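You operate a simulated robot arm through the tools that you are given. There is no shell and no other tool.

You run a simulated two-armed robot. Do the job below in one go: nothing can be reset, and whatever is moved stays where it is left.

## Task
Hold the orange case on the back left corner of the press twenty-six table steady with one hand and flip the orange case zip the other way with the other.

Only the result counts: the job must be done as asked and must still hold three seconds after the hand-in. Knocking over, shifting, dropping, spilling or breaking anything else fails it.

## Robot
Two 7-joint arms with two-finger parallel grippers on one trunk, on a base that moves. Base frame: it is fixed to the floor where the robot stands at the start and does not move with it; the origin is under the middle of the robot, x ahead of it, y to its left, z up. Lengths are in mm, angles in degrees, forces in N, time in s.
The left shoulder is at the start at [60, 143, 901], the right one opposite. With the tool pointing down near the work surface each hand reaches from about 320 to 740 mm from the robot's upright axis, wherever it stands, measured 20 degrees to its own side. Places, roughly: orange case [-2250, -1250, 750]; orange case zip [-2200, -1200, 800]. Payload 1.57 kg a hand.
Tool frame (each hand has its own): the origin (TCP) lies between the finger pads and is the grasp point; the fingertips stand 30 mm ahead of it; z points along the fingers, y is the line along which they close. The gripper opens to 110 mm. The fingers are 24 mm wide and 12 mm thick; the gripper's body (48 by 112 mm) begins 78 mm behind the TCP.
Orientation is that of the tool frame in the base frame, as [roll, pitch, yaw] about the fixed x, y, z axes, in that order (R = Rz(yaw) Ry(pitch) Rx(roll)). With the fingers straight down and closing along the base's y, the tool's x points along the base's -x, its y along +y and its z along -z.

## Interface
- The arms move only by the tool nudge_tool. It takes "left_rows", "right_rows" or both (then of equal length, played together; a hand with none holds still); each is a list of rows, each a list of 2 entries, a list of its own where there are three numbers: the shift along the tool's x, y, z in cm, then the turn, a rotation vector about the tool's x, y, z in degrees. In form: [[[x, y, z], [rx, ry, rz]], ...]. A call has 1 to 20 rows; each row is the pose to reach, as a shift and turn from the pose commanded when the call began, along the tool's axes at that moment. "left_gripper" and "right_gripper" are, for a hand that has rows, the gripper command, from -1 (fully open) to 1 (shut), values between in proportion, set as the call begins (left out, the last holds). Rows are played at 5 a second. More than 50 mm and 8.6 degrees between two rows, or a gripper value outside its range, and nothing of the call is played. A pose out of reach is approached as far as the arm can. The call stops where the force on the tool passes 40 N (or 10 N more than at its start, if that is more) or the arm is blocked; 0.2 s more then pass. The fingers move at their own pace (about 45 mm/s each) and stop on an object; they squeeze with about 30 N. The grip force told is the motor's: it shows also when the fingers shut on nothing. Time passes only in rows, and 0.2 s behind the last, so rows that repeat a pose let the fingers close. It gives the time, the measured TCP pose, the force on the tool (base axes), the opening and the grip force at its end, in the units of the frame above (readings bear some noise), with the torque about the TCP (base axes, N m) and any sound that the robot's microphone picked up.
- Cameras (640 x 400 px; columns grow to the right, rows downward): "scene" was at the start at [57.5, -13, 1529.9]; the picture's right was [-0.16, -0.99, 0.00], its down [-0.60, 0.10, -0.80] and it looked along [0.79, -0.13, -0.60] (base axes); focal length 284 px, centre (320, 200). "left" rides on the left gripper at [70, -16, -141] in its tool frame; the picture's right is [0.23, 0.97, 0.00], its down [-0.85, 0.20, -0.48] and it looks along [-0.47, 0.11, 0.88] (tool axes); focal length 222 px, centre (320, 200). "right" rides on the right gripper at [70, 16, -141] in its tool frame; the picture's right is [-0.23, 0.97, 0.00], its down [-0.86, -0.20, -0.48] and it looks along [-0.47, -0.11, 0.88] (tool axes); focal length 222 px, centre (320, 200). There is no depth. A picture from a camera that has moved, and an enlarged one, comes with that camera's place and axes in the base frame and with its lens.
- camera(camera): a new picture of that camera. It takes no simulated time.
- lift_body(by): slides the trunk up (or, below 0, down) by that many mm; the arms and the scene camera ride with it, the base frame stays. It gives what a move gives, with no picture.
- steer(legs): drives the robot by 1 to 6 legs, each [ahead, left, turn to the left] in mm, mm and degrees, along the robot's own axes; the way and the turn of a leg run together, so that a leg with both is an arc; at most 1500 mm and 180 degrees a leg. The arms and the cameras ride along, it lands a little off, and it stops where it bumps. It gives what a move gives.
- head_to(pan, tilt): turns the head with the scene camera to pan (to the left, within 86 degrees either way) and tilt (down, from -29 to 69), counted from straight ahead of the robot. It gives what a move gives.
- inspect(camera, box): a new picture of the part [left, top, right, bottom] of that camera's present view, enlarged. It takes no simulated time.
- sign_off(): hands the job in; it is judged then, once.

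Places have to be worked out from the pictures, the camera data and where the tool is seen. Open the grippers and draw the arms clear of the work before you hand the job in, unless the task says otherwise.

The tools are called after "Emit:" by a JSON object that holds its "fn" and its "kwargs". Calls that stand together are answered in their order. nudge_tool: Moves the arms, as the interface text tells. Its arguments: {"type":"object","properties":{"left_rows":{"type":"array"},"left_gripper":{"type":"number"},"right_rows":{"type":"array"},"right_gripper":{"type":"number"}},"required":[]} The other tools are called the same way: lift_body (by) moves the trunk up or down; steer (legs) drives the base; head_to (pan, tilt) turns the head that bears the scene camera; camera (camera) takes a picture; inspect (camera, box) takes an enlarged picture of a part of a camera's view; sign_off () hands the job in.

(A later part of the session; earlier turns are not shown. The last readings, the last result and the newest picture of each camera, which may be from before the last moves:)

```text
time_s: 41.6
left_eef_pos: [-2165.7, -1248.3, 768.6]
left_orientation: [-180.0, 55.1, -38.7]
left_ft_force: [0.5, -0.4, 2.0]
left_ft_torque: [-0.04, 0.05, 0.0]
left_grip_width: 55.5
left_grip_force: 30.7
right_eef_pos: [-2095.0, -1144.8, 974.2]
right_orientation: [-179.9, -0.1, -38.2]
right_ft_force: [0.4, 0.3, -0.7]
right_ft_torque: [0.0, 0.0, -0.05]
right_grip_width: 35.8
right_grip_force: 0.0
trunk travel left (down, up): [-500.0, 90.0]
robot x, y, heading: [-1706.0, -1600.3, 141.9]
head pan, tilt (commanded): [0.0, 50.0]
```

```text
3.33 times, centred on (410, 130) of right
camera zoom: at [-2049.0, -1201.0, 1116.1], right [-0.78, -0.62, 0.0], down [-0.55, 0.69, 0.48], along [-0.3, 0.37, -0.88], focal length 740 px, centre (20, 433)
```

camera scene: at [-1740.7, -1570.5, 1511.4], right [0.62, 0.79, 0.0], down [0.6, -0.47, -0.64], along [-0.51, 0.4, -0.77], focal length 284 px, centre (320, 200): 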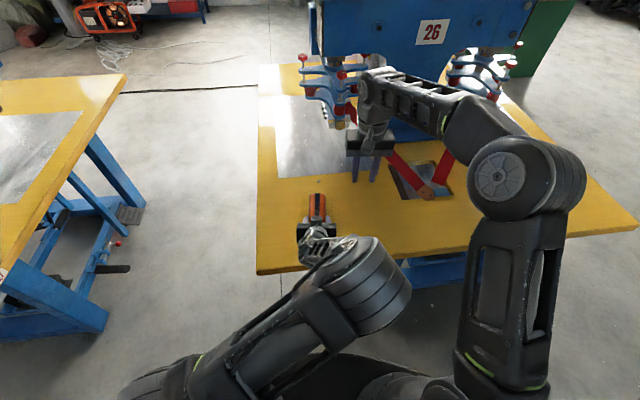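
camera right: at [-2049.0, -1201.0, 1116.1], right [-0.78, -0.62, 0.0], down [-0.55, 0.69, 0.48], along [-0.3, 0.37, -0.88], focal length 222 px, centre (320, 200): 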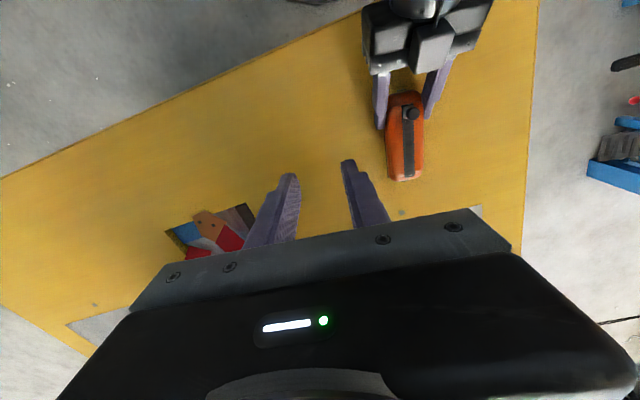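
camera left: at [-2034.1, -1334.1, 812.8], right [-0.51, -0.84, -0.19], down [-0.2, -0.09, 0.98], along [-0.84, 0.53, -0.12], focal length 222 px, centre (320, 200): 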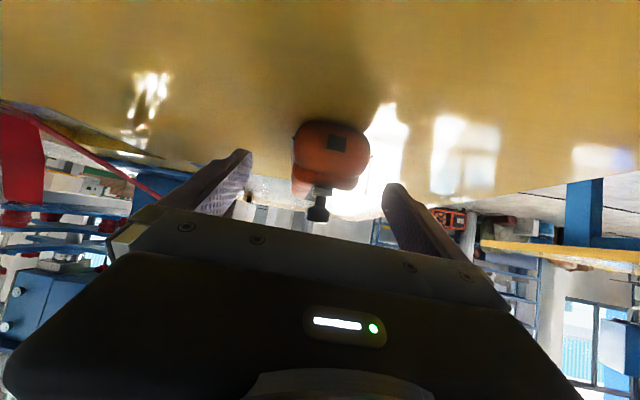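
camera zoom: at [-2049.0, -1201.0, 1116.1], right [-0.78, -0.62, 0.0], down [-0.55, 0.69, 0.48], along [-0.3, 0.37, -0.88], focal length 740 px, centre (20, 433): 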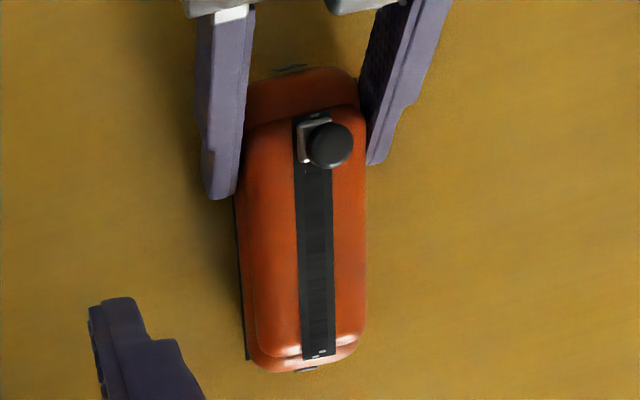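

Right camera gives the knob at about F 589, L 7.5 and the track from F≈580 to 693. I move the right hand left over the knob at z≈930, then look.

Emit:
{"fn": "nudge_tool", "kwargs": {"right_rows": [[[0, 2.5, 0.8], [0, 0, 0]], [[0, 5.0, 1.6], [0, 0, 0]], [[0, 7.5, 2.4], [0, 0, 0]], [[0, 10.0, 3.2], [0, 0, 0]], [[0, 12.6, 4.2], [0, 0, 0]], [[0, 12.6, 4.2], [0, 0, 0]]], "right_gripper": 0.35}}

Emit:
{"fn": "camera", "kwargs": {"camera": "scene"}}

Emit:
{"fn": "camera", "kwargs": {"camera": "right"}}

```text
time_s: 43.0
left_eef_pos: [-2167.6, -1249.8, 768.1]
left_orientation: [-179.9, 54.9, -38.7]
left_ft_force: [-0.1, -0.1, 1.5]
left_ft_torque: [-0.03, -0.02, 0.02]
left_grip_width: 55.5
left_grip_force: 30.2
right_eef_pos: [-2174.6, -1245.2, 934.4]
right_orientation: [179.9, 0.0, -38.3]
right_ft_force: [0.2, 0.6, 0.5]
right_ft_torque: [-0.01, 0.02, 0.01]
right_grip_width: 36.0
right_grip_force: 0.1
trunk travel left (down, up): [-500.0, 90.0]
robot x, y, heading: [-1707.5, -1603.0, 141.9]
head pan, tilt (commanded): [0.0, 50.0]
```

```text
taken
camera scene: at [-1740.9, -1570.5, 1511.4], right [0.62, 0.79, 0.0], down [0.6, -0.47, -0.64], along [-0.51, 0.4, -0.77], focal length 284 px, centre (320, 200)
```

scene: 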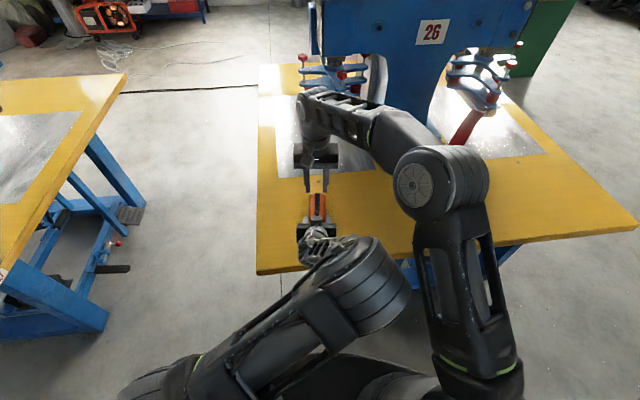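

```text
taken
camera right: at [-2128.5, -1300.7, 1074.2], right [-0.78, -0.62, 0.0], down [-0.55, 0.69, 0.48], along [-0.3, 0.37, -0.88], focal length 222 px, centre (320, 200)
```

right: 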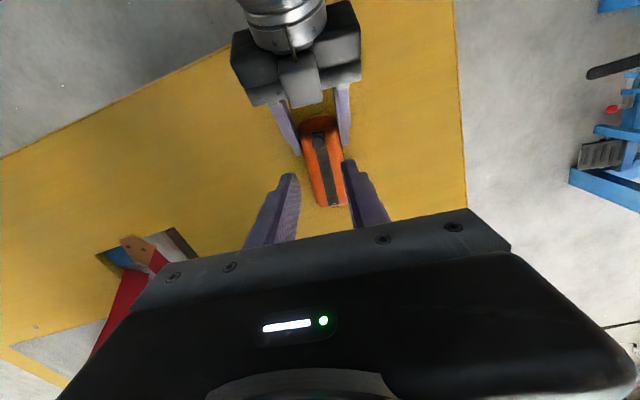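

Right TCP is directly over the knob's estimated position; the two elbows look close in the picture, so I lower in steps and watch. First a zoom for alignment.

Emit:
{"fn": "inspect", "kwargs": {"camera": "right", "box": [260, 80, 400, 220]}}

Emit:
{"fn": "nudge_tool", "kwargs": {"right_rows": [[[0, 0, 1.5], [0, 0, 0]], [[0, 0, 3.0], [0, 0, 0]], [[0, 0, 4.5], [0, 0, 0]], [[0, 0, 6.0], [0, 0, 0]], [[0, 0, 6.0], [0, 0, 0]]], "right_gripper": 0.35}}

Emit:
{"fn": "camera", "kwargs": {"camera": "scene"}}

Emit:
{"fn": "inspect", "kwargs": {"camera": "right", "box": [240, 60, 420, 220]}}

```text
2.86 times, centred on (330, 150) of right
camera zoom: at [-2128.5, -1300.7, 1074.2], right [-0.78, -0.62, 0.0], down [-0.55, 0.69, 0.48], along [-0.3, 0.37, -0.88], focal length 635 px, centre (291, 343)
```

zoom: 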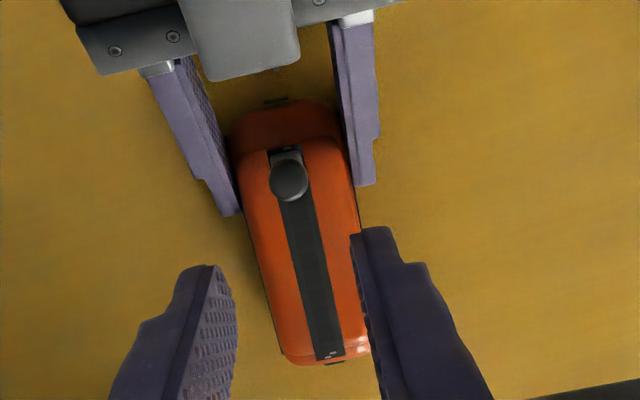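

```text
time_s: 44.2
left_eef_pos: [-2166.8, -1251.9, 768.4]
left_orientation: [180.0, 54.9, -38.7]
left_ft_force: [0.3, -0.2, 0.8]
left_ft_torque: [-0.05, -0.04, 0.05]
left_grip_width: 55.4
left_grip_force: 30.2
right_eef_pos: [-2173.8, -1244.2, 873.2]
right_orientation: [-180.0, 0.0, -38.2]
right_ft_force: [0.5, -0.1, -0.3]
right_ft_torque: [-0.01, -0.04, 0.03]
right_grip_width: 35.8
right_grip_force: 0.1
trunk travel left (down, up): [-500.0, 90.0]
robot x, y, heading: [-1706.3, -1599.3, 141.9]
head pan, tilt (commanded): [0.0, 50.0]
```

```text
taken
camera scene: at [-1741.0, -1570.5, 1511.4], right [0.62, 0.79, 0.0], down [0.6, -0.47, -0.64], along [-0.51, 0.4, -0.77], focal length 284 px, centre (320, 200)
```

scene: 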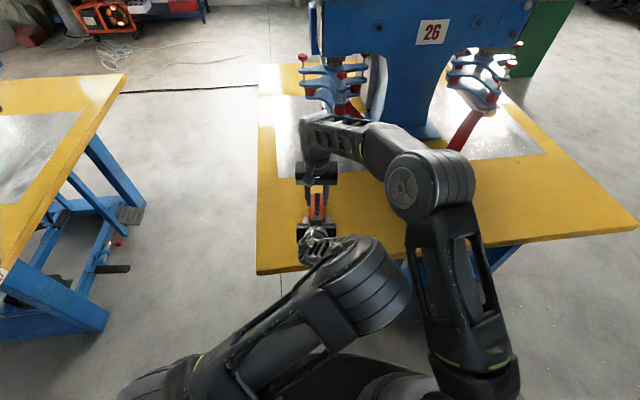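

```text
2.50 times, centred on (330, 140) of right
camera zoom: at [-2128.1, -1300.0, 1013.5], right [-0.78, -0.62, 0.0], down [-0.55, 0.69, 0.48], along [-0.3, 0.37, -0.88], focal length 555 px, centre (295, 350)
```

zoom: 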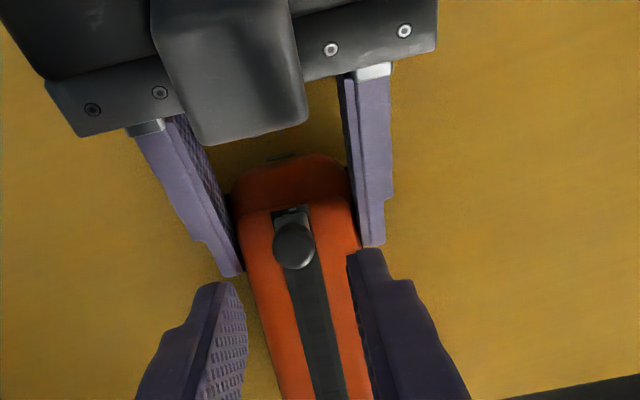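

Ball at about F 588.4, L 7.0 versus TCP at F 591.2, L 7.8 – well aligned. I narrow the right gripper to about 27 mm so it clears the left fingers and lower it to z≈820, so the tips surround the ball.

Emit:
{"fn": "nudge_tool", "kwargs": {"right_rows": [[[0.2, -0.04, 0], [0, 0, 0]], [[0.2, -0.04, 1.3], [0, 0, 0]], [[0.2, -0.04, 2.6], [0, 0, 0]], [[0.2, -0.04, 3.9], [0, 0, 0]], [[0.2, -0.04, 5.2], [0, 0, 0]], [[0.2, -0.04, 5.2], [0, 0, 0]]], "right_gripper": 0.5}}

Emit:
{"fn": "inspect", "kwargs": {"camera": "right", "box": [240, 60, 420, 220]}}

Emit:
{"fn": "inspect", "kwargs": {"camera": "scene", "box": [270, 120, 390, 260]}}

Emit:
{"fn": "camera", "kwargs": {"camera": "left"}}

```text
time_s: 45.6
left_eef_pos: [-2167.9, -1249.8, 768.9]
left_orientation: [179.9, 55.0, -38.7]
left_ft_force: [-0.4, 0.1, 1.4]
left_ft_torque: [-0.04, 0.01, 0.0]
left_grip_width: 55.4
left_grip_force: 30.0
right_eef_pos: [-2172.6, -1246.5, 820.9]
right_orientation: [-179.9, 0.0, -38.2]
right_ft_force: [0.5, -0.1, 0.7]
right_ft_torque: [0.02, 0.01, 0.01]
right_grip_width: 27.6
right_grip_force: 0.1
trunk travel left (down, up): [-500.0, 90.0]
robot x, y, heading: [-1709.9, -1602.5, 141.9]
head pan, tilt (commanded): [0.0, 50.0]
```

```text
2.50 times, centred on (330, 140) of right
camera zoom: at [-2126.6, -1301.6, 961.4], right [-0.78, -0.62, 0.0], down [-0.55, 0.69, 0.48], along [-0.3, 0.37, -0.88], focal length 555 px, centre (295, 350)
```

zoom: 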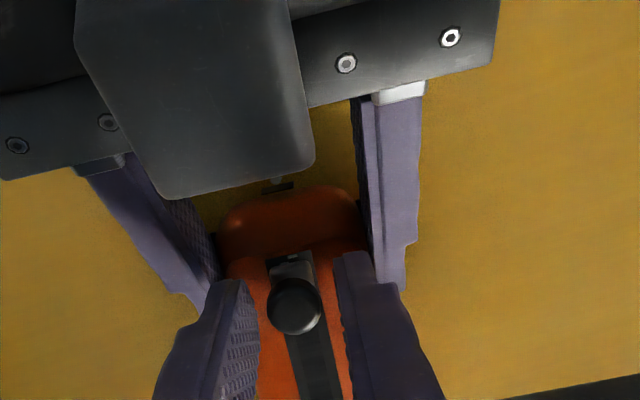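

```text
2.86 times, centred on (330, 190) of scene
camera zoom: at [-1741.0, -1570.5, 1511.4], right [0.62, 0.79, 0.0], down [0.6, -0.47, -0.64], along [-0.51, 0.4, -0.77], focal length 811 px, centre (291, 229)
```

zoom: 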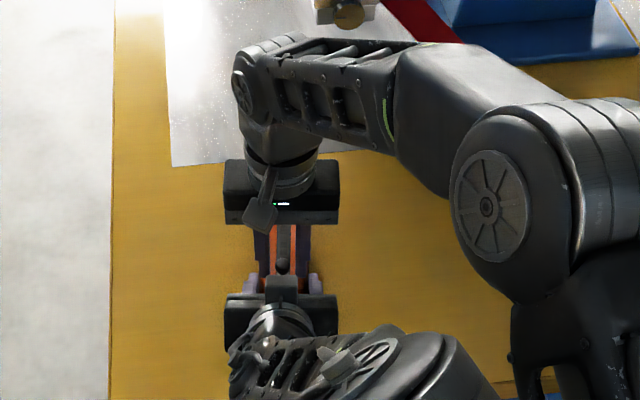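

```text
taken
camera left: at [-2034.7, -1335.0, 792.2], right [-0.51, -0.84, -0.19], down [-0.2, -0.09, 0.98], along [-0.84, 0.53, -0.12], focal length 222 px, centre (320, 200)
```

left: 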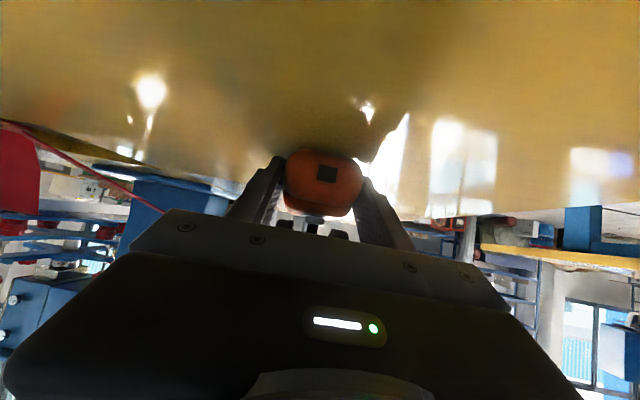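

The knob sits centrally between the right fingertips and no forces show. I close the right gripper on the knob.

Emit:
{"fn": "nudge_tool", "kwargs": {"right_rows": [[[0, 0, 0], [0, 0, 0]], [[0, 0, 0], [0, 0, 0]], [[0, 0, 0], [0, 0, 0]], [[0, 0, 0], [0, 0, 0]]], "right_gripper": 1}}

Emit:
{"fn": "inspect", "kwargs": {"camera": "right", "box": [240, 60, 420, 220]}}

```text
time_s: 46.6
left_eef_pos: [-2166.4, -1249.9, 768.3]
left_orientation: [-180.0, 55.0, -38.7]
left_ft_force: [-0.2, -0.5, 1.1]
left_ft_torque: [-0.01, -0.01, -0.03]
left_grip_width: 55.4
left_grip_force: 30.4
right_eef_pos: [-2172.1, -1246.0, 822.6]
right_orientation: [-179.9, 0.0, -38.2]
right_ft_force: [-0.1, 0.1, -1.1]
right_ft_torque: [0.04, 0.01, -0.02]
right_grip_width: 14.9
right_grip_force: 30.2
trunk travel left (down, up): [-500.0, 90.0]
robot x, y, heading: [-1702.6, -1600.5, 141.6]
head pan, tilt (commanded): [0.0, 50.0]
```

```text
2.50 times, centred on (330, 140) of right
camera zoom: at [-2126.6, -1301.5, 961.6], right [-0.78, -0.62, 0.0], down [-0.55, 0.69, 0.48], along [-0.3, 0.37, -0.88], focal length 555 px, centre (295, 350)
```

zoom: 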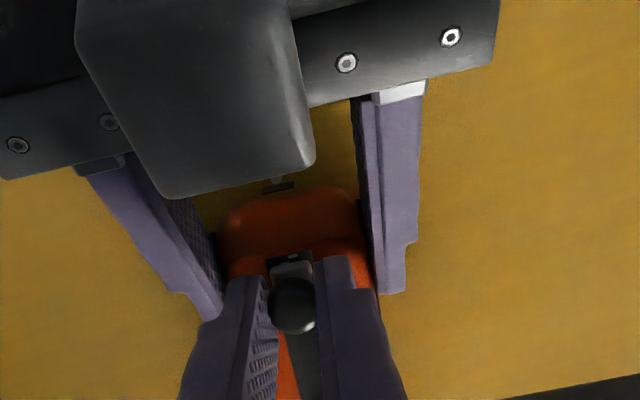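

The ball is gripped (14.9 mm, 30 N). I now slide it forward along the track, first 30 mm in 5 mm steps while the left hand holds still.

Emit:
{"fn": "nudge_tool", "kwargs": {"right_rows": [[[-0.5, 0, 0], [0, 0, 0]], [[-1.0, -0.01, 0], [0, 0, 0]], [[-1.5, -0.01, 0], [0, 0, 0]], [[-2.0, -0.02, 0], [0, 0, 0]], [[-2.5, -0.02, 0], [0, 0, 0]], [[-3.0, -0.03, 0], [0, 0, 0]], [[-3.0, -0.03, 0], [0, 0, 0]]], "right_gripper": 1}}

Emit:
{"fn": "inspect", "kwargs": {"camera": "right", "box": [240, 60, 420, 220]}}

Emit:
{"fn": "inspect", "kwargs": {"camera": "scene", "box": [285, 180, 349, 240]}}

```text
time_s: 48.2
left_eef_pos: [-2167.0, -1249.7, 768.0]
left_orientation: [179.9, 55.0, -38.7]
left_ft_force: [-0.7, 1.0, 0.8]
left_ft_torque: [0.11, 0.07, 0.01]
left_grip_width: 55.7
left_grip_force: 30.4
right_eef_pos: [-2196.0, -1227.7, 821.3]
right_orientation: [180.0, 0.0, -38.2]
right_ft_force: [0.7, 0.0, 3.2]
right_ft_torque: [-0.02, -0.05, 0.02]
right_grip_width: 15.0
right_grip_force: 29.4
trunk travel left (down, up): [-500.0, 90.0]
robot x, y, heading: [-1705.4, -1599.8, 141.7]
head pan, tilt (commanded): [0.0, 50.0]
```

```text
2.50 times, centred on (330, 140) of right
camera zoom: at [-2149.8, -1282.9, 961.5], right [-0.78, -0.62, 0.0], down [-0.55, 0.69, 0.48], along [-0.3, 0.37, -0.88], focal length 555 px, centre (295, 350)
```

zoom: 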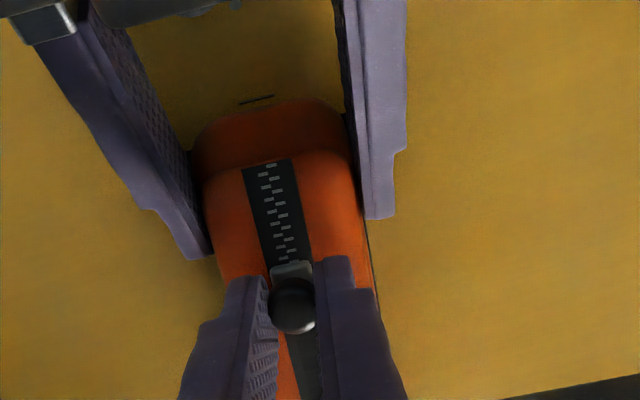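

```text
6.67 times, centred on (317, 210) of scene
camera zoom: at [-1740.9, -1570.6, 1511.5], right [0.62, 0.79, 0.0], down [0.6, -0.47, -0.64], along [-0.51, 0.4, -0.77], focal length 1892 px, centre (340, 133)
```

zoom: 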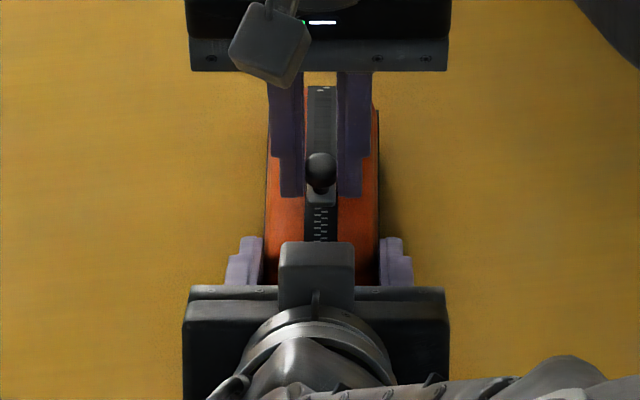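

The slider moves freely with the knob (zip teeth appear behind it), and the case stays still. I continue another 50 mm forward.

Emit:
{"fn": "nudge_tool", "kwargs": {"right_rows": [[[-0.5, 0, 0], [0, 0, 0]], [[-1.0, -0.01, 0], [0, 0, 0]], [[-1.5, -0.01, 0], [0, 0, 0]], [[-2.0, -0.02, 0], [0, 0, 0]], [[-2.5, -0.02, 0], [0, 0, 0]], [[-3.0, -0.03, 0], [0, 0, 0]], [[-3.5, -0.03, 0], [0, 0, 0]], [[-4.0, -0.04, 0], [0, 0, 0]], [[-4.5, -0.04, 0], [0, 0, 0]], [[-5.0, -0.05, 0], [0, 0, 0]], [[-5.0, -0.05, 0], [0, 0, 0]]], "right_gripper": 1}}

Emit:
{"fn": "inspect", "kwargs": {"camera": "right", "box": [240, 60, 420, 220]}}

Emit:
{"fn": "inspect", "kwargs": {"camera": "scene", "box": [285, 180, 349, 240]}}

Emit:
{"fn": "camera", "kwargs": {"camera": "scene"}}

```text
time_s: 50.6
left_eef_pos: [-2168.7, -1252.2, 768.7]
left_orientation: [179.6, 55.2, -38.8]
left_ft_force: [12.8, 14.9, 20.5]
left_ft_torque: [0.26, 0.7, -1.42]
left_grip_width: 57.6
left_grip_force: 29.6
right_eef_pos: [-2233.4, -1190.7, 825.1]
right_orientation: [179.7, 0.2, -38.8]
right_ft_force: [-9.7, -12.6, -12.6]
right_ft_torque: [-0.16, 0.32, -0.01]
right_grip_width: 15.0
right_grip_force: 30.1
trunk travel left (down, up): [-500.0, 90.0]
robot x, y, heading: [-1703.5, -1601.9, 141.9]
head pan, tilt (commanded): [0.0, 50.0]
```

```text
2.50 times, centred on (330, 140) of right
camera zoom: at [-2187.4, -1246.9, 964.1], right [-0.79, -0.62, 0.01], down [-0.54, 0.69, 0.48], along [-0.3, 0.38, -0.88], focal length 555 px, centre (295, 350)
```

zoom: 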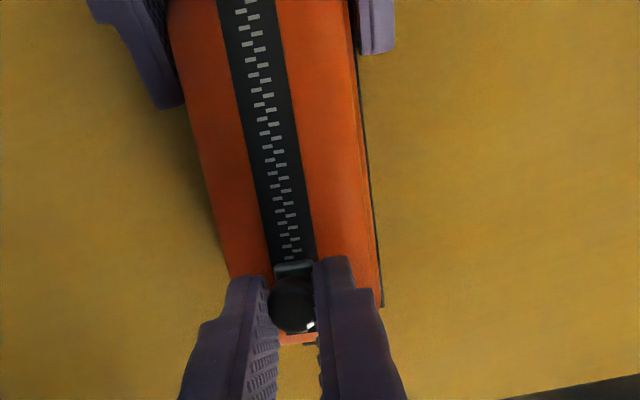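

```text
6.67 times, centred on (317, 210) of scene
camera zoom: at [-1740.2, -1570.7, 1511.5], right [0.62, 0.79, 0.0], down [0.6, -0.47, -0.64], along [-0.51, 0.4, -0.77], focal length 1892 px, centre (340, 133)
```

zoom: 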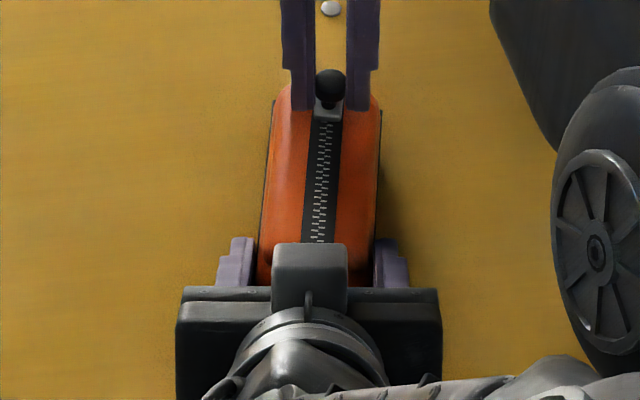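

```text
taken
camera scene: at [-1740.2, -1570.7, 1511.5], right [0.62, 0.79, 0.0], down [0.6, -0.47, -0.64], along [-0.51, 0.4, -0.77], focal length 284 px, centre (320, 200)
```

scene: 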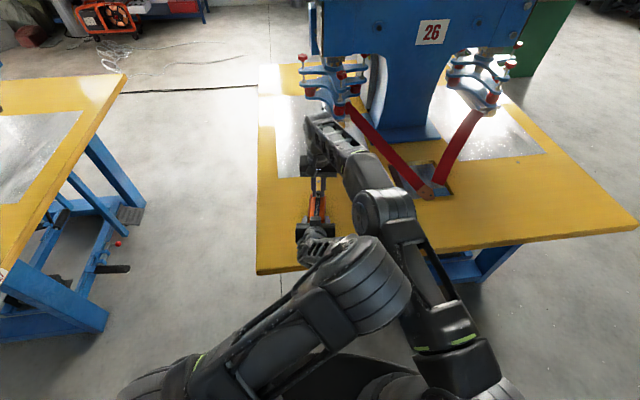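

Forces have risen on both hands (about 20 N sideways/up, opposite signs) and the pictures show the right elbow leaning against the left elbow – the arms are touching, not the zip. I back the right hand (with the knob) up 25 mm to relieve it.

Emit:
{"fn": "nudge_tool", "kwargs": {"right_rows": [[[0.5, 0, 0], [0, 0, 0]], [[1.0, 0.01, 0], [0, 0, 0]], [[1.5, 0.01, 0], [0, 0, 0]], [[2.0, 0.02, 0], [0, 0, 0]], [[2.5, 0.02, 0], [0, 0, 0]], [[2.5, 0.02, 0], [0, 0, 0]]], "right_gripper": 1}}

Emit:
{"fn": "camera", "kwargs": {"camera": "scene"}}

Emit:
{"fn": "inspect", "kwargs": {"camera": "scene", "box": [285, 180, 349, 240]}}

```text
time_s: 52.0
left_eef_pos: [-2167.2, -1248.6, 768.5]
left_orientation: [-180.0, 55.1, -38.6]
left_ft_force: [-2.9, -1.6, 21.2]
left_ft_torque: [0.62, 0.55, 0.18]
left_grip_width: 55.8
left_grip_force: 29.9
right_eef_pos: [-2212.0, -1212.0, 819.7]
right_orientation: [180.0, -0.2, -38.2]
right_ft_force: [2.9, 2.1, -21.1]
right_ft_torque: [0.35, 0.34, 0.07]
right_grip_width: 15.1
right_grip_force: 29.7
trunk travel left (down, up): [-500.0, 90.0]
robot x, y, heading: [-1705.5, -1599.7, 141.9]
head pan, tilt (commanded): [0.0, 50.0]
```

```text
taken
camera scene: at [-1741.0, -1570.5, 1511.3], right [0.62, 0.79, 0.0], down [0.6, -0.47, -0.64], along [-0.51, 0.4, -0.77], focal length 284 px, centre (320, 200)
```

scene: 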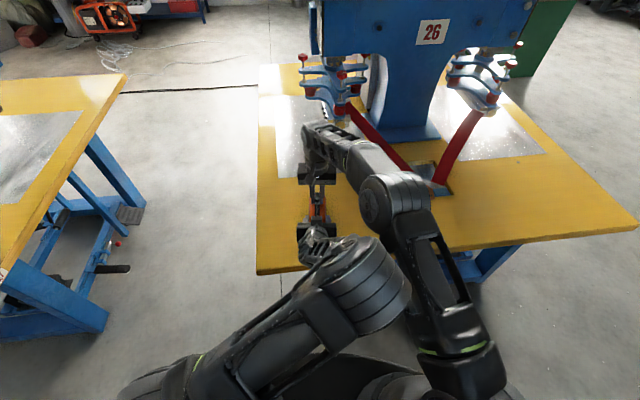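

```text
6.67 times, centred on (317, 210) of scene
camera zoom: at [-1741.0, -1570.5, 1511.3], right [0.62, 0.79, 0.0], down [0.6, -0.47, -0.64], along [-0.51, 0.4, -0.77], focal length 1892 px, centre (340, 133)
```

zoom: 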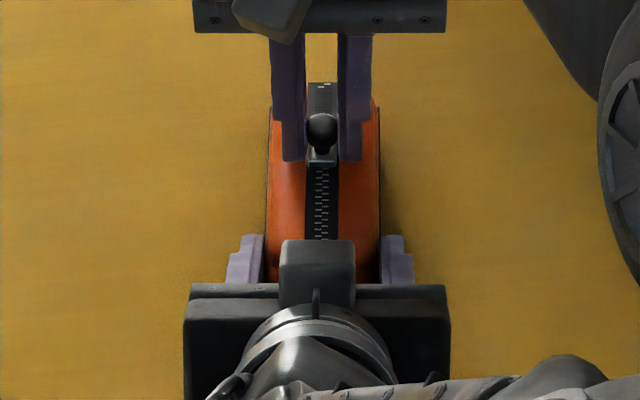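

The side forces are gone but a 21 N vertical pair remains, so the upper arms still touch slightly. I back up another 20 mm, where earlier the forces were near zero.

Emit:
{"fn": "nudge_tool", "kwargs": {"right_rows": [[[0.5, 0, 0], [0, 0, 0]], [[1.0, 0.01, 0], [0, 0, 0]], [[1.5, 0.01, 0], [0, 0, 0]], [[2.0, 0.02, 0], [0, 0, 0]], [[2.0, 0.02, 0], [0, 0, 0]]], "right_gripper": 1}}

Emit:
{"fn": "camera", "kwargs": {"camera": "scene"}}

Emit:
{"fn": "inspect", "kwargs": {"camera": "right", "box": [240, 60, 420, 220]}}

Emit:
{"fn": "inspect", "kwargs": {"camera": "left", "box": [220, 110, 430, 250]}}

```text
time_s: 53.2
left_eef_pos: [-2166.1, -1248.6, 768.4]
left_orientation: [180.0, 55.0, -38.7]
left_ft_force: [0.7, 1.1, 19.4]
left_ft_torque: [0.33, 0.45, -0.04]
left_grip_width: 55.5
left_grip_force: 30.1
right_eef_pos: [-2198.9, -1222.5, 821.7]
right_orientation: [-180.0, 0.0, -38.2]
right_ft_force: [-0.2, -0.4, -20.6]
right_ft_torque: [0.16, 0.16, 0.0]
right_grip_width: 14.7
right_grip_force: 30.0
trunk travel left (down, up): [-500.0, 90.0]
robot x, y, heading: [-1705.3, -1598.9, 141.5]
head pan, tilt (commanded): [0.0, 50.0]
```

```text
taken
camera scene: at [-1741.1, -1570.4, 1511.4], right [0.62, 0.79, 0.0], down [0.6, -0.47, -0.64], along [-0.5, 0.4, -0.77], focal length 284 px, centre (320, 200)
```

scene: 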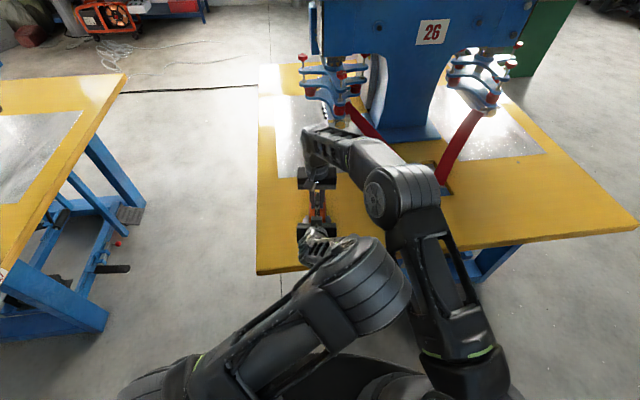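

```text
2.50 times, centred on (330, 140) of right
camera zoom: at [-2153.4, -1279.4, 961.4], right [-0.78, -0.62, 0.0], down [-0.55, 0.69, 0.48], along [-0.3, 0.37, -0.88], focal length 555 px, centre (295, 350)
```

zoom: 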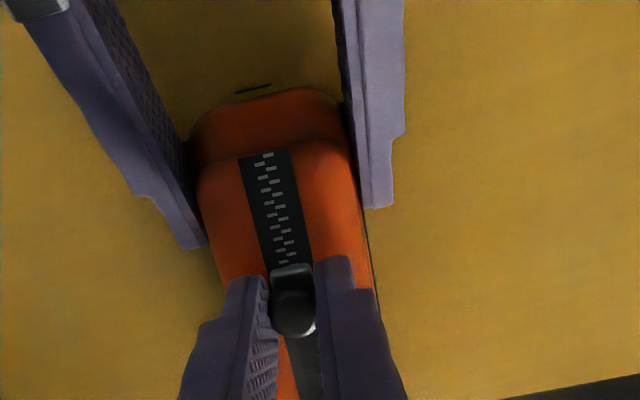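

```text
2.86 times, centred on (325, 180) of left
camera zoom: at [-2034.8, -1334.6, 792.3], right [-0.51, -0.84, -0.19], down [-0.2, -0.1, 0.98], along [-0.84, 0.53, -0.12], focal length 635 px, centre (306, 257)
```

zoom: 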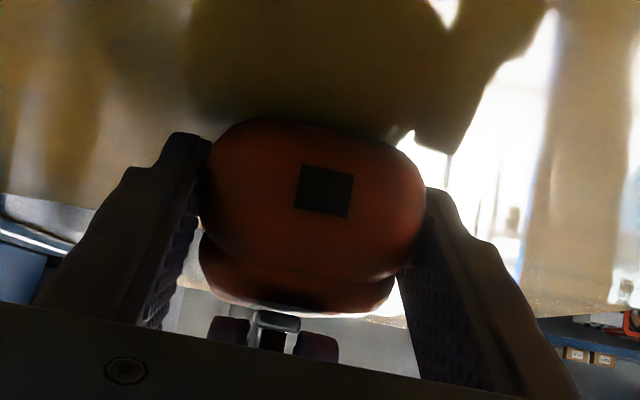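

A purely vertical 20 N preload remains between the hands (grip slip), the slider being at about F 624. I'll release the knob, lift the right hand clear, and come back with the hand rolled in from the right so its elbow stays away from the left arm.

Emit:
{"fn": "nudge_tool", "kwargs": {"right_rows": [[[0, 0, 0], [0, 0, 0]], [[0, 0, 0], [0, 0, 0]], [[0, 0, 0], [0, 0, 0]], [[0, 0, -1.5], [0, 0, 0]], [[0, 0, -3.5], [0, 0, 0]], [[0, 0, -6.0], [0, 0, 0]], [[0, 0, -8.5], [0, 0, 0]]], "right_gripper": 0.5}}

Emit:
{"fn": "inspect", "kwargs": {"camera": "scene", "box": [285, 180, 349, 240]}}

Emit:
{"fn": "camera", "kwargs": {"camera": "right"}}

```text
time_s: 54.9
left_eef_pos: [-2166.1, -1248.8, 768.3]
left_orientation: [-179.9, 55.0, -38.8]
left_ft_force: [1.0, -0.3, -0.4]
left_ft_torque: [-0.04, -0.04, 0.01]
left_grip_width: 55.3
left_grip_force: 30.1
right_eef_pos: [-2198.1, -1223.5, 906.7]
right_orientation: [180.0, -0.1, -38.2]
right_ft_force: [1.0, 0.3, -0.1]
right_ft_torque: [-0.02, 0.0, -0.01]
right_grip_width: 27.8
right_grip_force: 0.1
trunk travel left (down, up): [-500.0, 90.0]
robot x, y, heading: [-1706.0, -1600.8, 141.8]
head pan, tilt (commanded): [0.0, 50.0]
```

```text
6.67 times, centred on (317, 210) of scene
camera zoom: at [-1740.9, -1570.6, 1511.4], right [0.62, 0.79, 0.0], down [0.6, -0.47, -0.64], along [-0.51, 0.4, -0.77], focal length 1892 px, centre (340, 133)
```

zoom: 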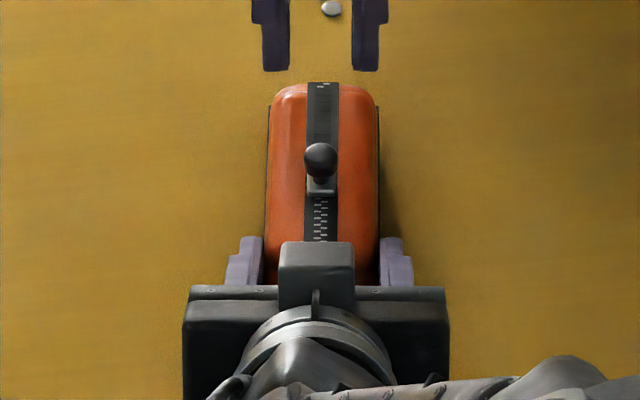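

```text
taken
camera right: at [-2153.4, -1279.3, 1046.5], right [-0.78, -0.62, 0.0], down [-0.55, 0.69, 0.48], along [-0.3, 0.37, -0.88], focal length 222 px, centre (320, 200)
```

right: 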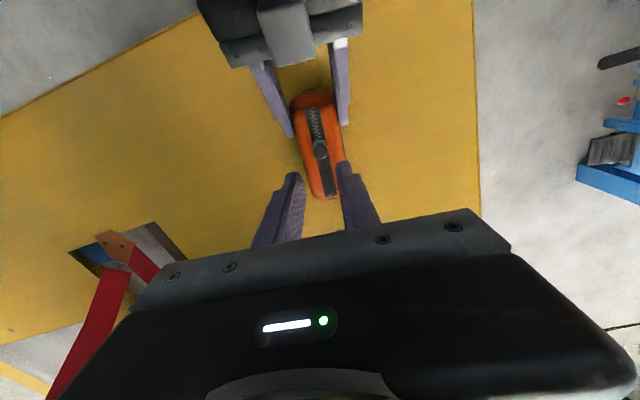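

Released cleanly: left forces are back to zero and the case sits where it was, slider mid-track at F≈624. I now roll the right hand 40° (coming in from the right), close its fingers, and move to a standoff to the right and behind the knob.

Emit:
{"fn": "nudge_tool", "kwargs": {"right_rows": [[[0.47, -1.03, 0.2], [-6.67, 0, 0]], [[0.93, -2.07, 0.5], [-13.3, 0, 0]], [[1.4, -3.1, 0.9], [-20, 0, 0]], [[1.87, -4.13, 1.4], [-26.7, 0, 0]], [[2.33, -5.17, 1.8], [-33.3, 0, 0]], [[2.8, -6.2, 2.2], [-40, 0, 0]], [[2.8, -6.2, 2.2], [-40, 0, 0]]], "right_gripper": 1}}

Emit:
{"fn": "camera", "kwargs": {"camera": "scene"}}

Emit:
{"fn": "camera", "kwargs": {"camera": "right"}}

```text
time_s: 56.5
left_eef_pos: [-2168.6, -1248.8, 768.5]
left_orientation: [180.0, 55.1, -38.7]
left_ft_force: [-0.3, -0.3, -1.4]
left_ft_torque: [-0.05, -0.07, 0.0]
left_grip_width: 55.5
left_grip_force: 29.9
right_eef_pos: [-2139.6, -1191.5, 884.1]
right_orientation: [139.9, 0.0, -38.3]
right_ft_force: [0.1, 0.9, -0.8]
right_ft_torque: [-0.02, 0.0, -0.01]
right_grip_width: 0.0
right_grip_force: 20.7
trunk travel left (down, up): [-500.0, 90.0]
robot x, y, heading: [-1706.0, -1605.1, 141.9]
head pan, tilt (commanded): [0.0, 50.0]
```

```text
taken
camera scene: at [-1741.1, -1570.6, 1511.4], right [0.62, 0.79, 0.0], down [0.6, -0.47, -0.64], along [-0.5, 0.4, -0.77], focal length 284 px, centre (320, 200)
```

scene: 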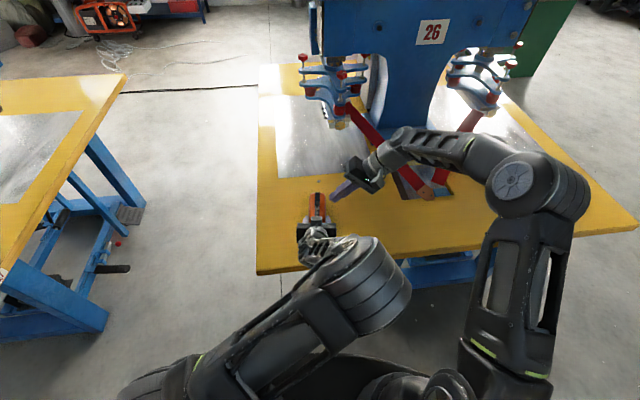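

```text
taken
camera right: at [-2034.5, -1173.4, 1001.6], right [-0.64, -0.45, 0.63], down [-0.39, 0.89, 0.24], along [-0.66, -0.09, -0.74], focal length 222 px, centre (320, 200)
```

right: 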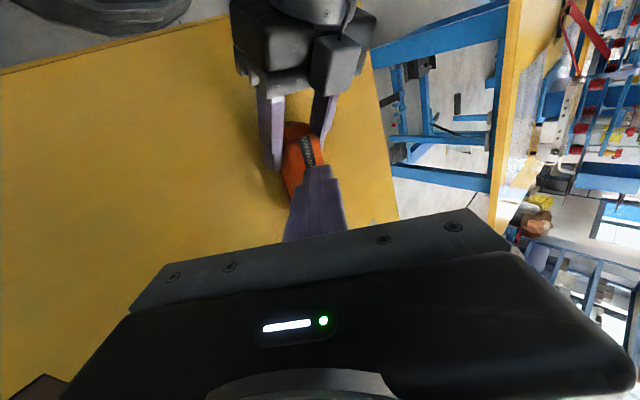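

The right elbow now stays far to the right, with the closed fingers pointing left-down behind the knob. I advance 60 mm along the fingers, check, then go the rest.

Emit:
{"fn": "nudge_tool", "kwargs": {"right_rows": [[[0, 0, 1.5], [0, 0, 0]], [[0, 0, 3.0], [0, 0, 0]], [[0, 0, 4.5], [0, 0, 0]], [[0, 0, 6.0], [0, 0, 0]], [[0, 0, 6.0], [0, 0, 0]]], "right_gripper": 1}}

Emit:
{"fn": "inspect", "kwargs": {"camera": "scene", "box": [285, 180, 349, 240]}}

Emit:
{"fn": "inspect", "kwargs": {"camera": "right", "box": [240, 80, 400, 240]}}

Emit:
{"fn": "inspect", "kwargs": {"camera": "left", "box": [220, 110, 430, 250]}}

```text
time_s: 57.6
left_eef_pos: [-2166.5, -1249.9, 768.2]
left_orientation: [179.9, 55.0, -38.7]
left_ft_force: [0.2, 0.5, -1.8]
left_ft_torque: [-0.09, -0.03, 0.0]
left_grip_width: 55.5
left_grip_force: 30.3
right_eef_pos: [-2161.4, -1222.0, 838.2]
right_orientation: [140.1, 0.0, -38.2]
right_ft_force: [0.6, 0.3, 0.3]
right_ft_torque: [-0.01, -0.02, 0.0]
right_grip_width: 0.2
right_grip_force: 21.0
trunk travel left (down, up): [-500.0, 90.0]
robot x, y, heading: [-1702.4, -1601.3, 141.8]
head pan, tilt (commanded): [0.0, 50.0]
```

```text
6.67 times, centred on (317, 210) of scene
camera zoom: at [-1741.0, -1570.4, 1511.4], right [0.62, 0.79, 0.0], down [0.6, -0.47, -0.64], along [-0.5, 0.4, -0.77], focal length 1892 px, centre (340, 133)
```

zoom: 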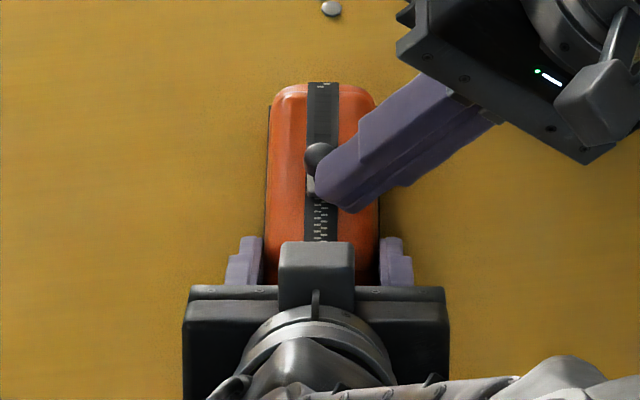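

```text
2.50 times, centred on (320, 160) of right
camera zoom: at [-2058.4, -1203.8, 955.9], right [-0.64, -0.45, 0.63], down [-0.39, 0.89, 0.24], along [-0.66, -0.09, -0.74], focal length 555 px, centre (320, 300)
```

zoom: 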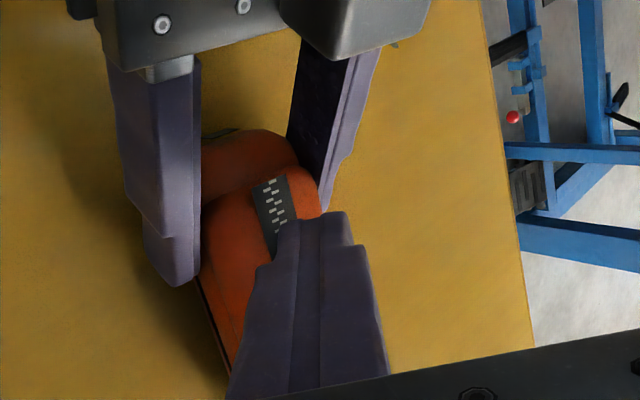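

```text
2.86 times, centred on (325, 180) of left
camera zoom: at [-2034.7, -1334.9, 792.1], right [-0.51, -0.84, -0.19], down [-0.2, -0.09, 0.98], along [-0.84, 0.53, -0.12], focal length 635 px, centre (306, 257)
```

zoom: 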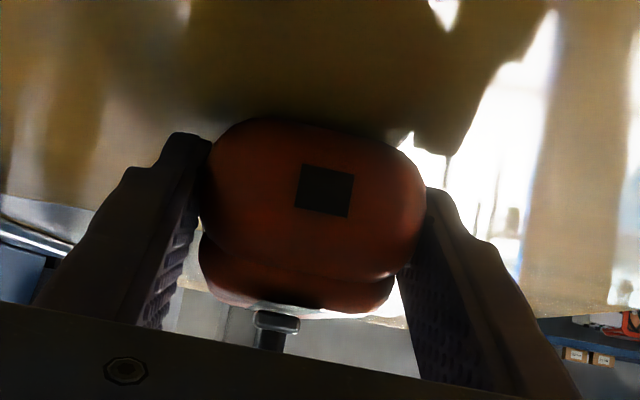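

The fingertips are right behind the ball with a gap of several mm. I advance the last 19 mm along the fingers.

Emit:
{"fn": "nudge_tool", "kwargs": {"right_rows": [[[0, 0, 0.7], [0, 0, 0]], [[0, 0, 1.3], [0, 0, 0]], [[0, 0, 1.9], [0, 0, 0]], [[0, 0, 1.9], [0, 0, 0]]], "right_gripper": 1}}

Emit:
{"fn": "inspect", "kwargs": {"camera": "scene", "box": [285, 180, 349, 240]}}

Emit:
{"fn": "inspect", "kwargs": {"camera": "left", "box": [220, 110, 430, 250]}}

```text
time_s: 58.6
left_eef_pos: [-2167.2, -1249.4, 767.9]
left_orientation: [179.9, 55.0, -38.6]
left_ft_force: [0.0, -0.5, -0.6]
left_ft_torque: [-0.04, -0.03, 0.01]
left_grip_width: 55.3
left_grip_force: 30.0
right_eef_pos: [-2169.4, -1231.4, 822.4]
right_orientation: [140.0, 0.0, -38.1]
right_ft_force: [0.0, -0.1, -0.1]
right_ft_torque: [0.0, 0.0, 0.0]
right_grip_width: 0.0
right_grip_force: 21.0
trunk travel left (down, up): [-500.0, 90.0]
robot x, y, heading: [-1702.8, -1599.1, 142.0]
head pan, tilt (commanded): [0.0, 50.0]
```

```text
6.67 times, centred on (317, 210) of scene
camera zoom: at [-1741.1, -1570.4, 1511.4], right [0.62, 0.79, 0.0], down [0.6, -0.47, -0.64], along [-0.5, 0.4, -0.77], focal length 1892 px, centre (340, 133)
```

zoom: 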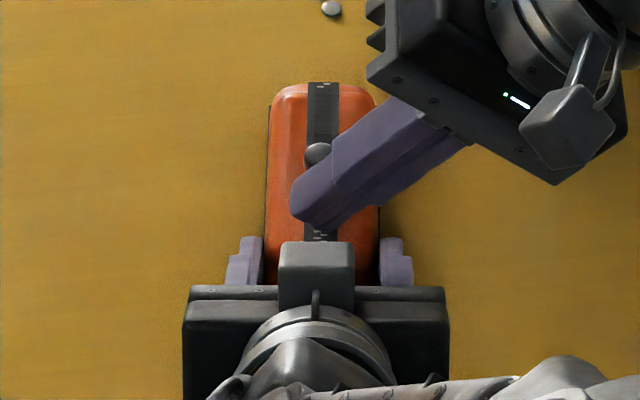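

```text
2.86 times, centred on (325, 180) of left
camera zoom: at [-2034.7, -1334.9, 792.1], right [-0.51, -0.84, -0.19], down [-0.2, -0.09, 0.98], along [-0.84, 0.53, -0.12], focal length 635 px, centre (306, 257)
```

zoom: 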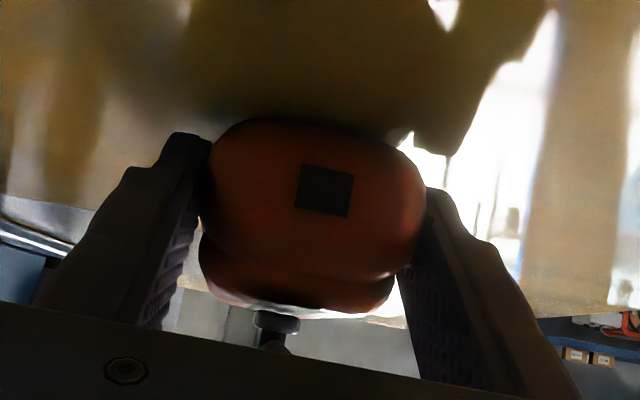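

The closed fingers are directly behind the ball, nothing touching. I push forward along the track 40 mm in 5 mm steps.

Emit:
{"fn": "nudge_tool", "kwargs": {"right_rows": [[[-0.5, 0, 0], [0, 0, 0]], [[-1.0, 0, 0], [0, 0, 0]], [[-1.5, 0, 0], [0, 0, 0]], [[-2.0, 0, 0], [0, 0, 0]], [[-2.5, 0, 0], [0, 0, 0]], [[-3.0, 0, 0], [0, 0, 0]], [[-3.5, 0, 0], [0, 0, 0]], [[-4.0, 0, 0], [0, 0, 0]], [[-4.0, 0, 0], [0, 0, 0]]], "right_gripper": 1}}

Emit:
{"fn": "inspect", "kwargs": {"camera": "scene", "box": [285, 180, 349, 240]}}

Emit:
{"fn": "camera", "kwargs": {"camera": "scene"}}

```text
time_s: 60.6
left_eef_pos: [-2167.4, -1250.2, 768.9]
left_orientation: [179.9, 55.0, -38.7]
left_ft_force: [-0.6, -0.4, -1.3]
left_ft_torque: [-0.05, -0.04, 0.05]
left_grip_width: 55.5
left_grip_force: 30.0
right_eef_pos: [-2201.4, -1207.0, 824.6]
right_orientation: [140.0, 0.0, -38.2]
right_ft_force: [0.6, 0.0, 0.2]
right_ft_torque: [-0.04, 0.01, 0.02]
right_grip_width: 0.0
right_grip_force: 21.8
trunk travel left (down, up): [-500.0, 90.0]
robot x, y, heading: [-1708.0, -1605.3, 141.7]
head pan, tilt (commanded): [0.0, 50.0]
```

```text
6.67 times, centred on (317, 210) of scene
camera zoom: at [-1741.0, -1570.4, 1511.4], right [0.62, 0.79, 0.0], down [0.6, -0.47, -0.64], along [-0.5, 0.4, -0.77], focal length 1892 px, centre (340, 133)
```

zoom: 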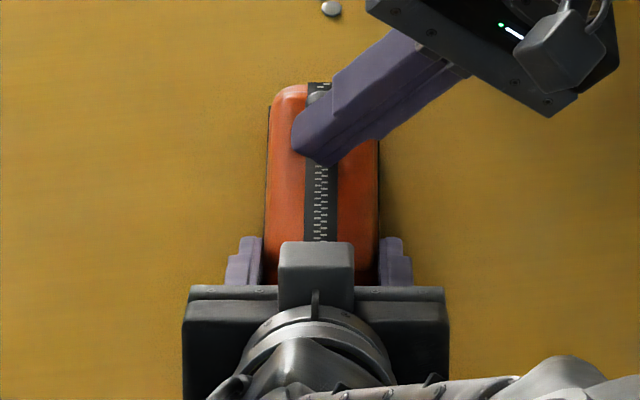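

```text
taken
camera scene: at [-1741.0, -1570.4, 1511.4], right [0.62, 0.79, 0.0], down [0.6, -0.47, -0.64], along [-0.5, 0.4, -0.77], focal length 284 px, centre (320, 200)
```

scene: 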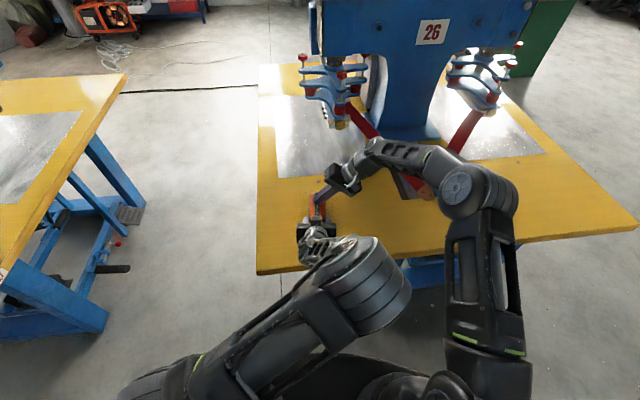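

The slider follows with almost no force, and the right elbow is clear of the left. About 25–30 mm of track remain; I push 20 mm more, then finer.

Emit:
{"fn": "nudge_tool", "kwargs": {"right_rows": [[[-0.5, 0, 0], [0, 0, 0]], [[-1.0, 0, 0], [0, 0, 0]], [[-1.5, 0, 0], [0, 0, 0]], [[-2.0, 0, 0], [0, 0, 0]], [[-2.0, 0, 0], [0, 0, 0]]], "right_gripper": 1}}

Emit:
{"fn": "inspect", "kwargs": {"camera": "scene", "box": [285, 180, 349, 240]}}

Emit:
{"fn": "inspect", "kwargs": {"camera": "right", "box": [240, 80, 400, 240]}}

```text
time_s: 61.9
left_eef_pos: [-2167.2, -1248.5, 768.1]
left_orientation: [179.9, 54.9, -38.8]
left_ft_force: [-0.1, 0.2, -1.0]
left_ft_torque: [-0.06, -0.12, -0.01]
left_grip_width: 55.5
left_grip_force: 30.1
right_eef_pos: [-2216.2, -1195.5, 824.1]
right_orientation: [140.0, 0.0, -38.1]
right_ft_force: [0.9, -0.5, -0.3]
right_ft_torque: [-0.07, 0.02, -0.03]
right_grip_width: 0.0
right_grip_force: 21.3
trunk travel left (down, up): [-500.0, 90.0]
robot x, y, heading: [-1701.3, -1599.4, 141.8]
head pan, tilt (commanded): [0.0, 50.0]
```

```text
6.67 times, centred on (317, 210) of scene
camera zoom: at [-1741.0, -1570.4, 1511.4], right [0.62, 0.79, 0.0], down [0.6, -0.47, -0.64], along [-0.5, 0.4, -0.77], focal length 1892 px, centre (340, 133)
```

zoom: 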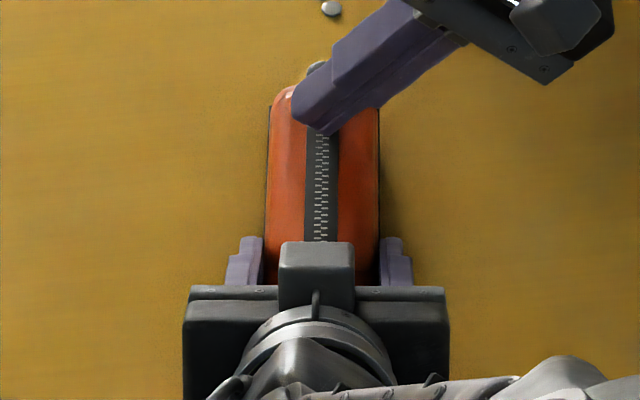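

```text
2.50 times, centred on (320, 160) of right
camera zoom: at [-2112.9, -1176.5, 941.4], right [-0.64, -0.45, 0.63], down [-0.39, 0.89, 0.24], along [-0.66, -0.09, -0.74], focal length 555 px, centre (320, 300)
```

zoom: 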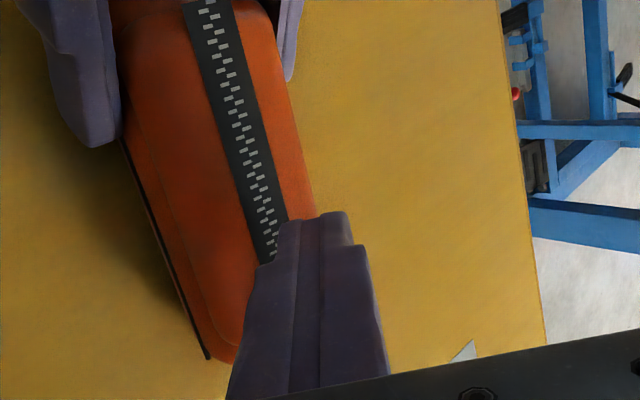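

Ball now around F 675; about 10 mm left. I continue in 2 mm steps with short calls to catch the end stop.

Emit:
{"fn": "nudge_tool", "kwargs": {"right_rows": [[[-0.2, 0, 0], [0, 0, 0]], [[-0.4, 0, 0], [0, 0, 0]], [[-0.6, 0, 0], [0, 0, 0]], [[-0.6, 0, 0], [0, 0, 0]]], "right_gripper": 1}}

Emit:
{"fn": "inspect", "kwargs": {"camera": "scene", "box": [285, 180, 349, 240]}}

```text
time_s: 62.9
left_eef_pos: [-2167.4, -1250.7, 768.4]
left_orientation: [179.9, 55.0, -38.7]
left_ft_force: [-5.7, 2.3, -3.8]
left_ft_torque: [-0.29, -0.44, 0.11]
left_grip_width: 55.3
left_grip_force: 29.7
right_eef_pos: [-2221.5, -1191.3, 823.6]
right_orientation: [140.1, -0.1, -38.1]
right_ft_force: [6.6, -2.8, 2.5]
right_ft_torque: [-0.07, -0.07, 0.09]
right_grip_width: 0.2
right_grip_force: 21.5
trunk travel left (down, up): [-500.0, 90.0]
robot x, y, heading: [-1710.1, -1601.2, 141.9]
head pan, tilt (commanded): [0.0, 50.0]
```

```text
6.67 times, centred on (317, 210) of scene
camera zoom: at [-1741.1, -1570.4, 1511.4], right [0.62, 0.79, 0.0], down [0.6, -0.47, -0.64], along [-0.5, 0.4, -0.77], focal length 1892 px, centre (340, 133)
```

zoom: 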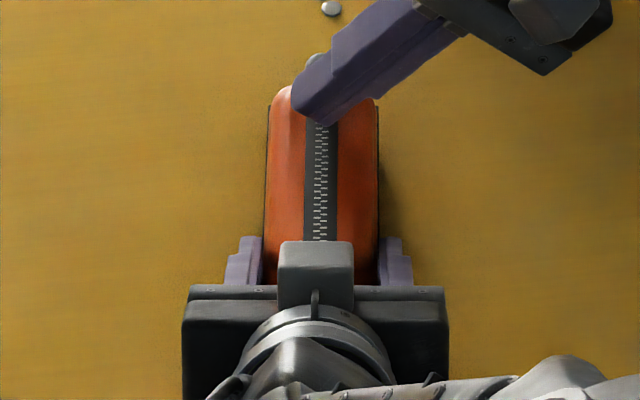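

A forward resistance of about 7 N appears on both hands – likely the end stop. I push 2 mm more to confirm.

Emit:
{"fn": "nudge_tool", "kwargs": {"right_rows": [[[-0.1, 0, 0], [0, 0, 0]], [[-0.2, 0, 0], [0, 0, 0]], [[-0.2, 0, 0], [0, 0, 0]]], "right_gripper": 1}}

Emit:
{"fn": "inspect", "kwargs": {"camera": "right", "box": [240, 80, 400, 240]}}

```text
time_s: 63.6
left_eef_pos: [-2168.3, -1249.0, 768.4]
left_orientation: [-179.9, 55.1, -38.7]
left_ft_force: [-15.0, 7.7, -3.3]
left_ft_torque: [-0.54, -0.61, 0.17]
left_grip_width: 55.7
left_grip_force: 30.4
right_eef_pos: [-2223.7, -1190.1, 823.9]
right_orientation: [140.0, -0.2, -38.2]
right_ft_force: [15.0, -8.9, 1.7]
right_ft_torque: [-0.1, -0.32, 0.23]
right_grip_width: 0.0
right_grip_force: 21.5
trunk travel left (down, up): [-500.0, 90.0]
robot x, y, heading: [-1703.8, -1599.5, 141.8]
head pan, tilt (commanded): [0.0, 50.0]
```

```text
2.50 times, centred on (320, 160) of right
camera zoom: at [-2119.3, -1171.9, 940.8], right [-0.64, -0.45, 0.62], down [-0.39, 0.89, 0.24], along [-0.66, -0.09, -0.74], focal length 555 px, centre (320, 300)
```

zoom: 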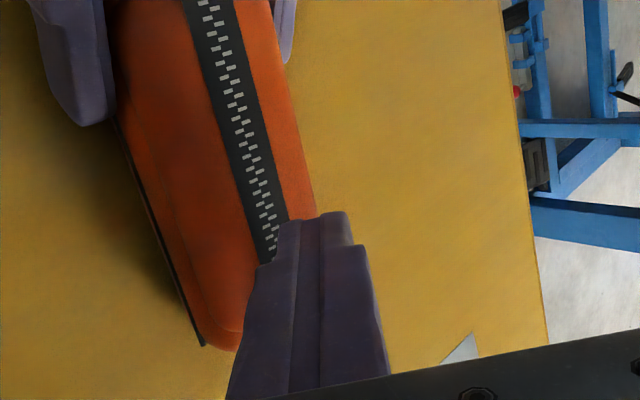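

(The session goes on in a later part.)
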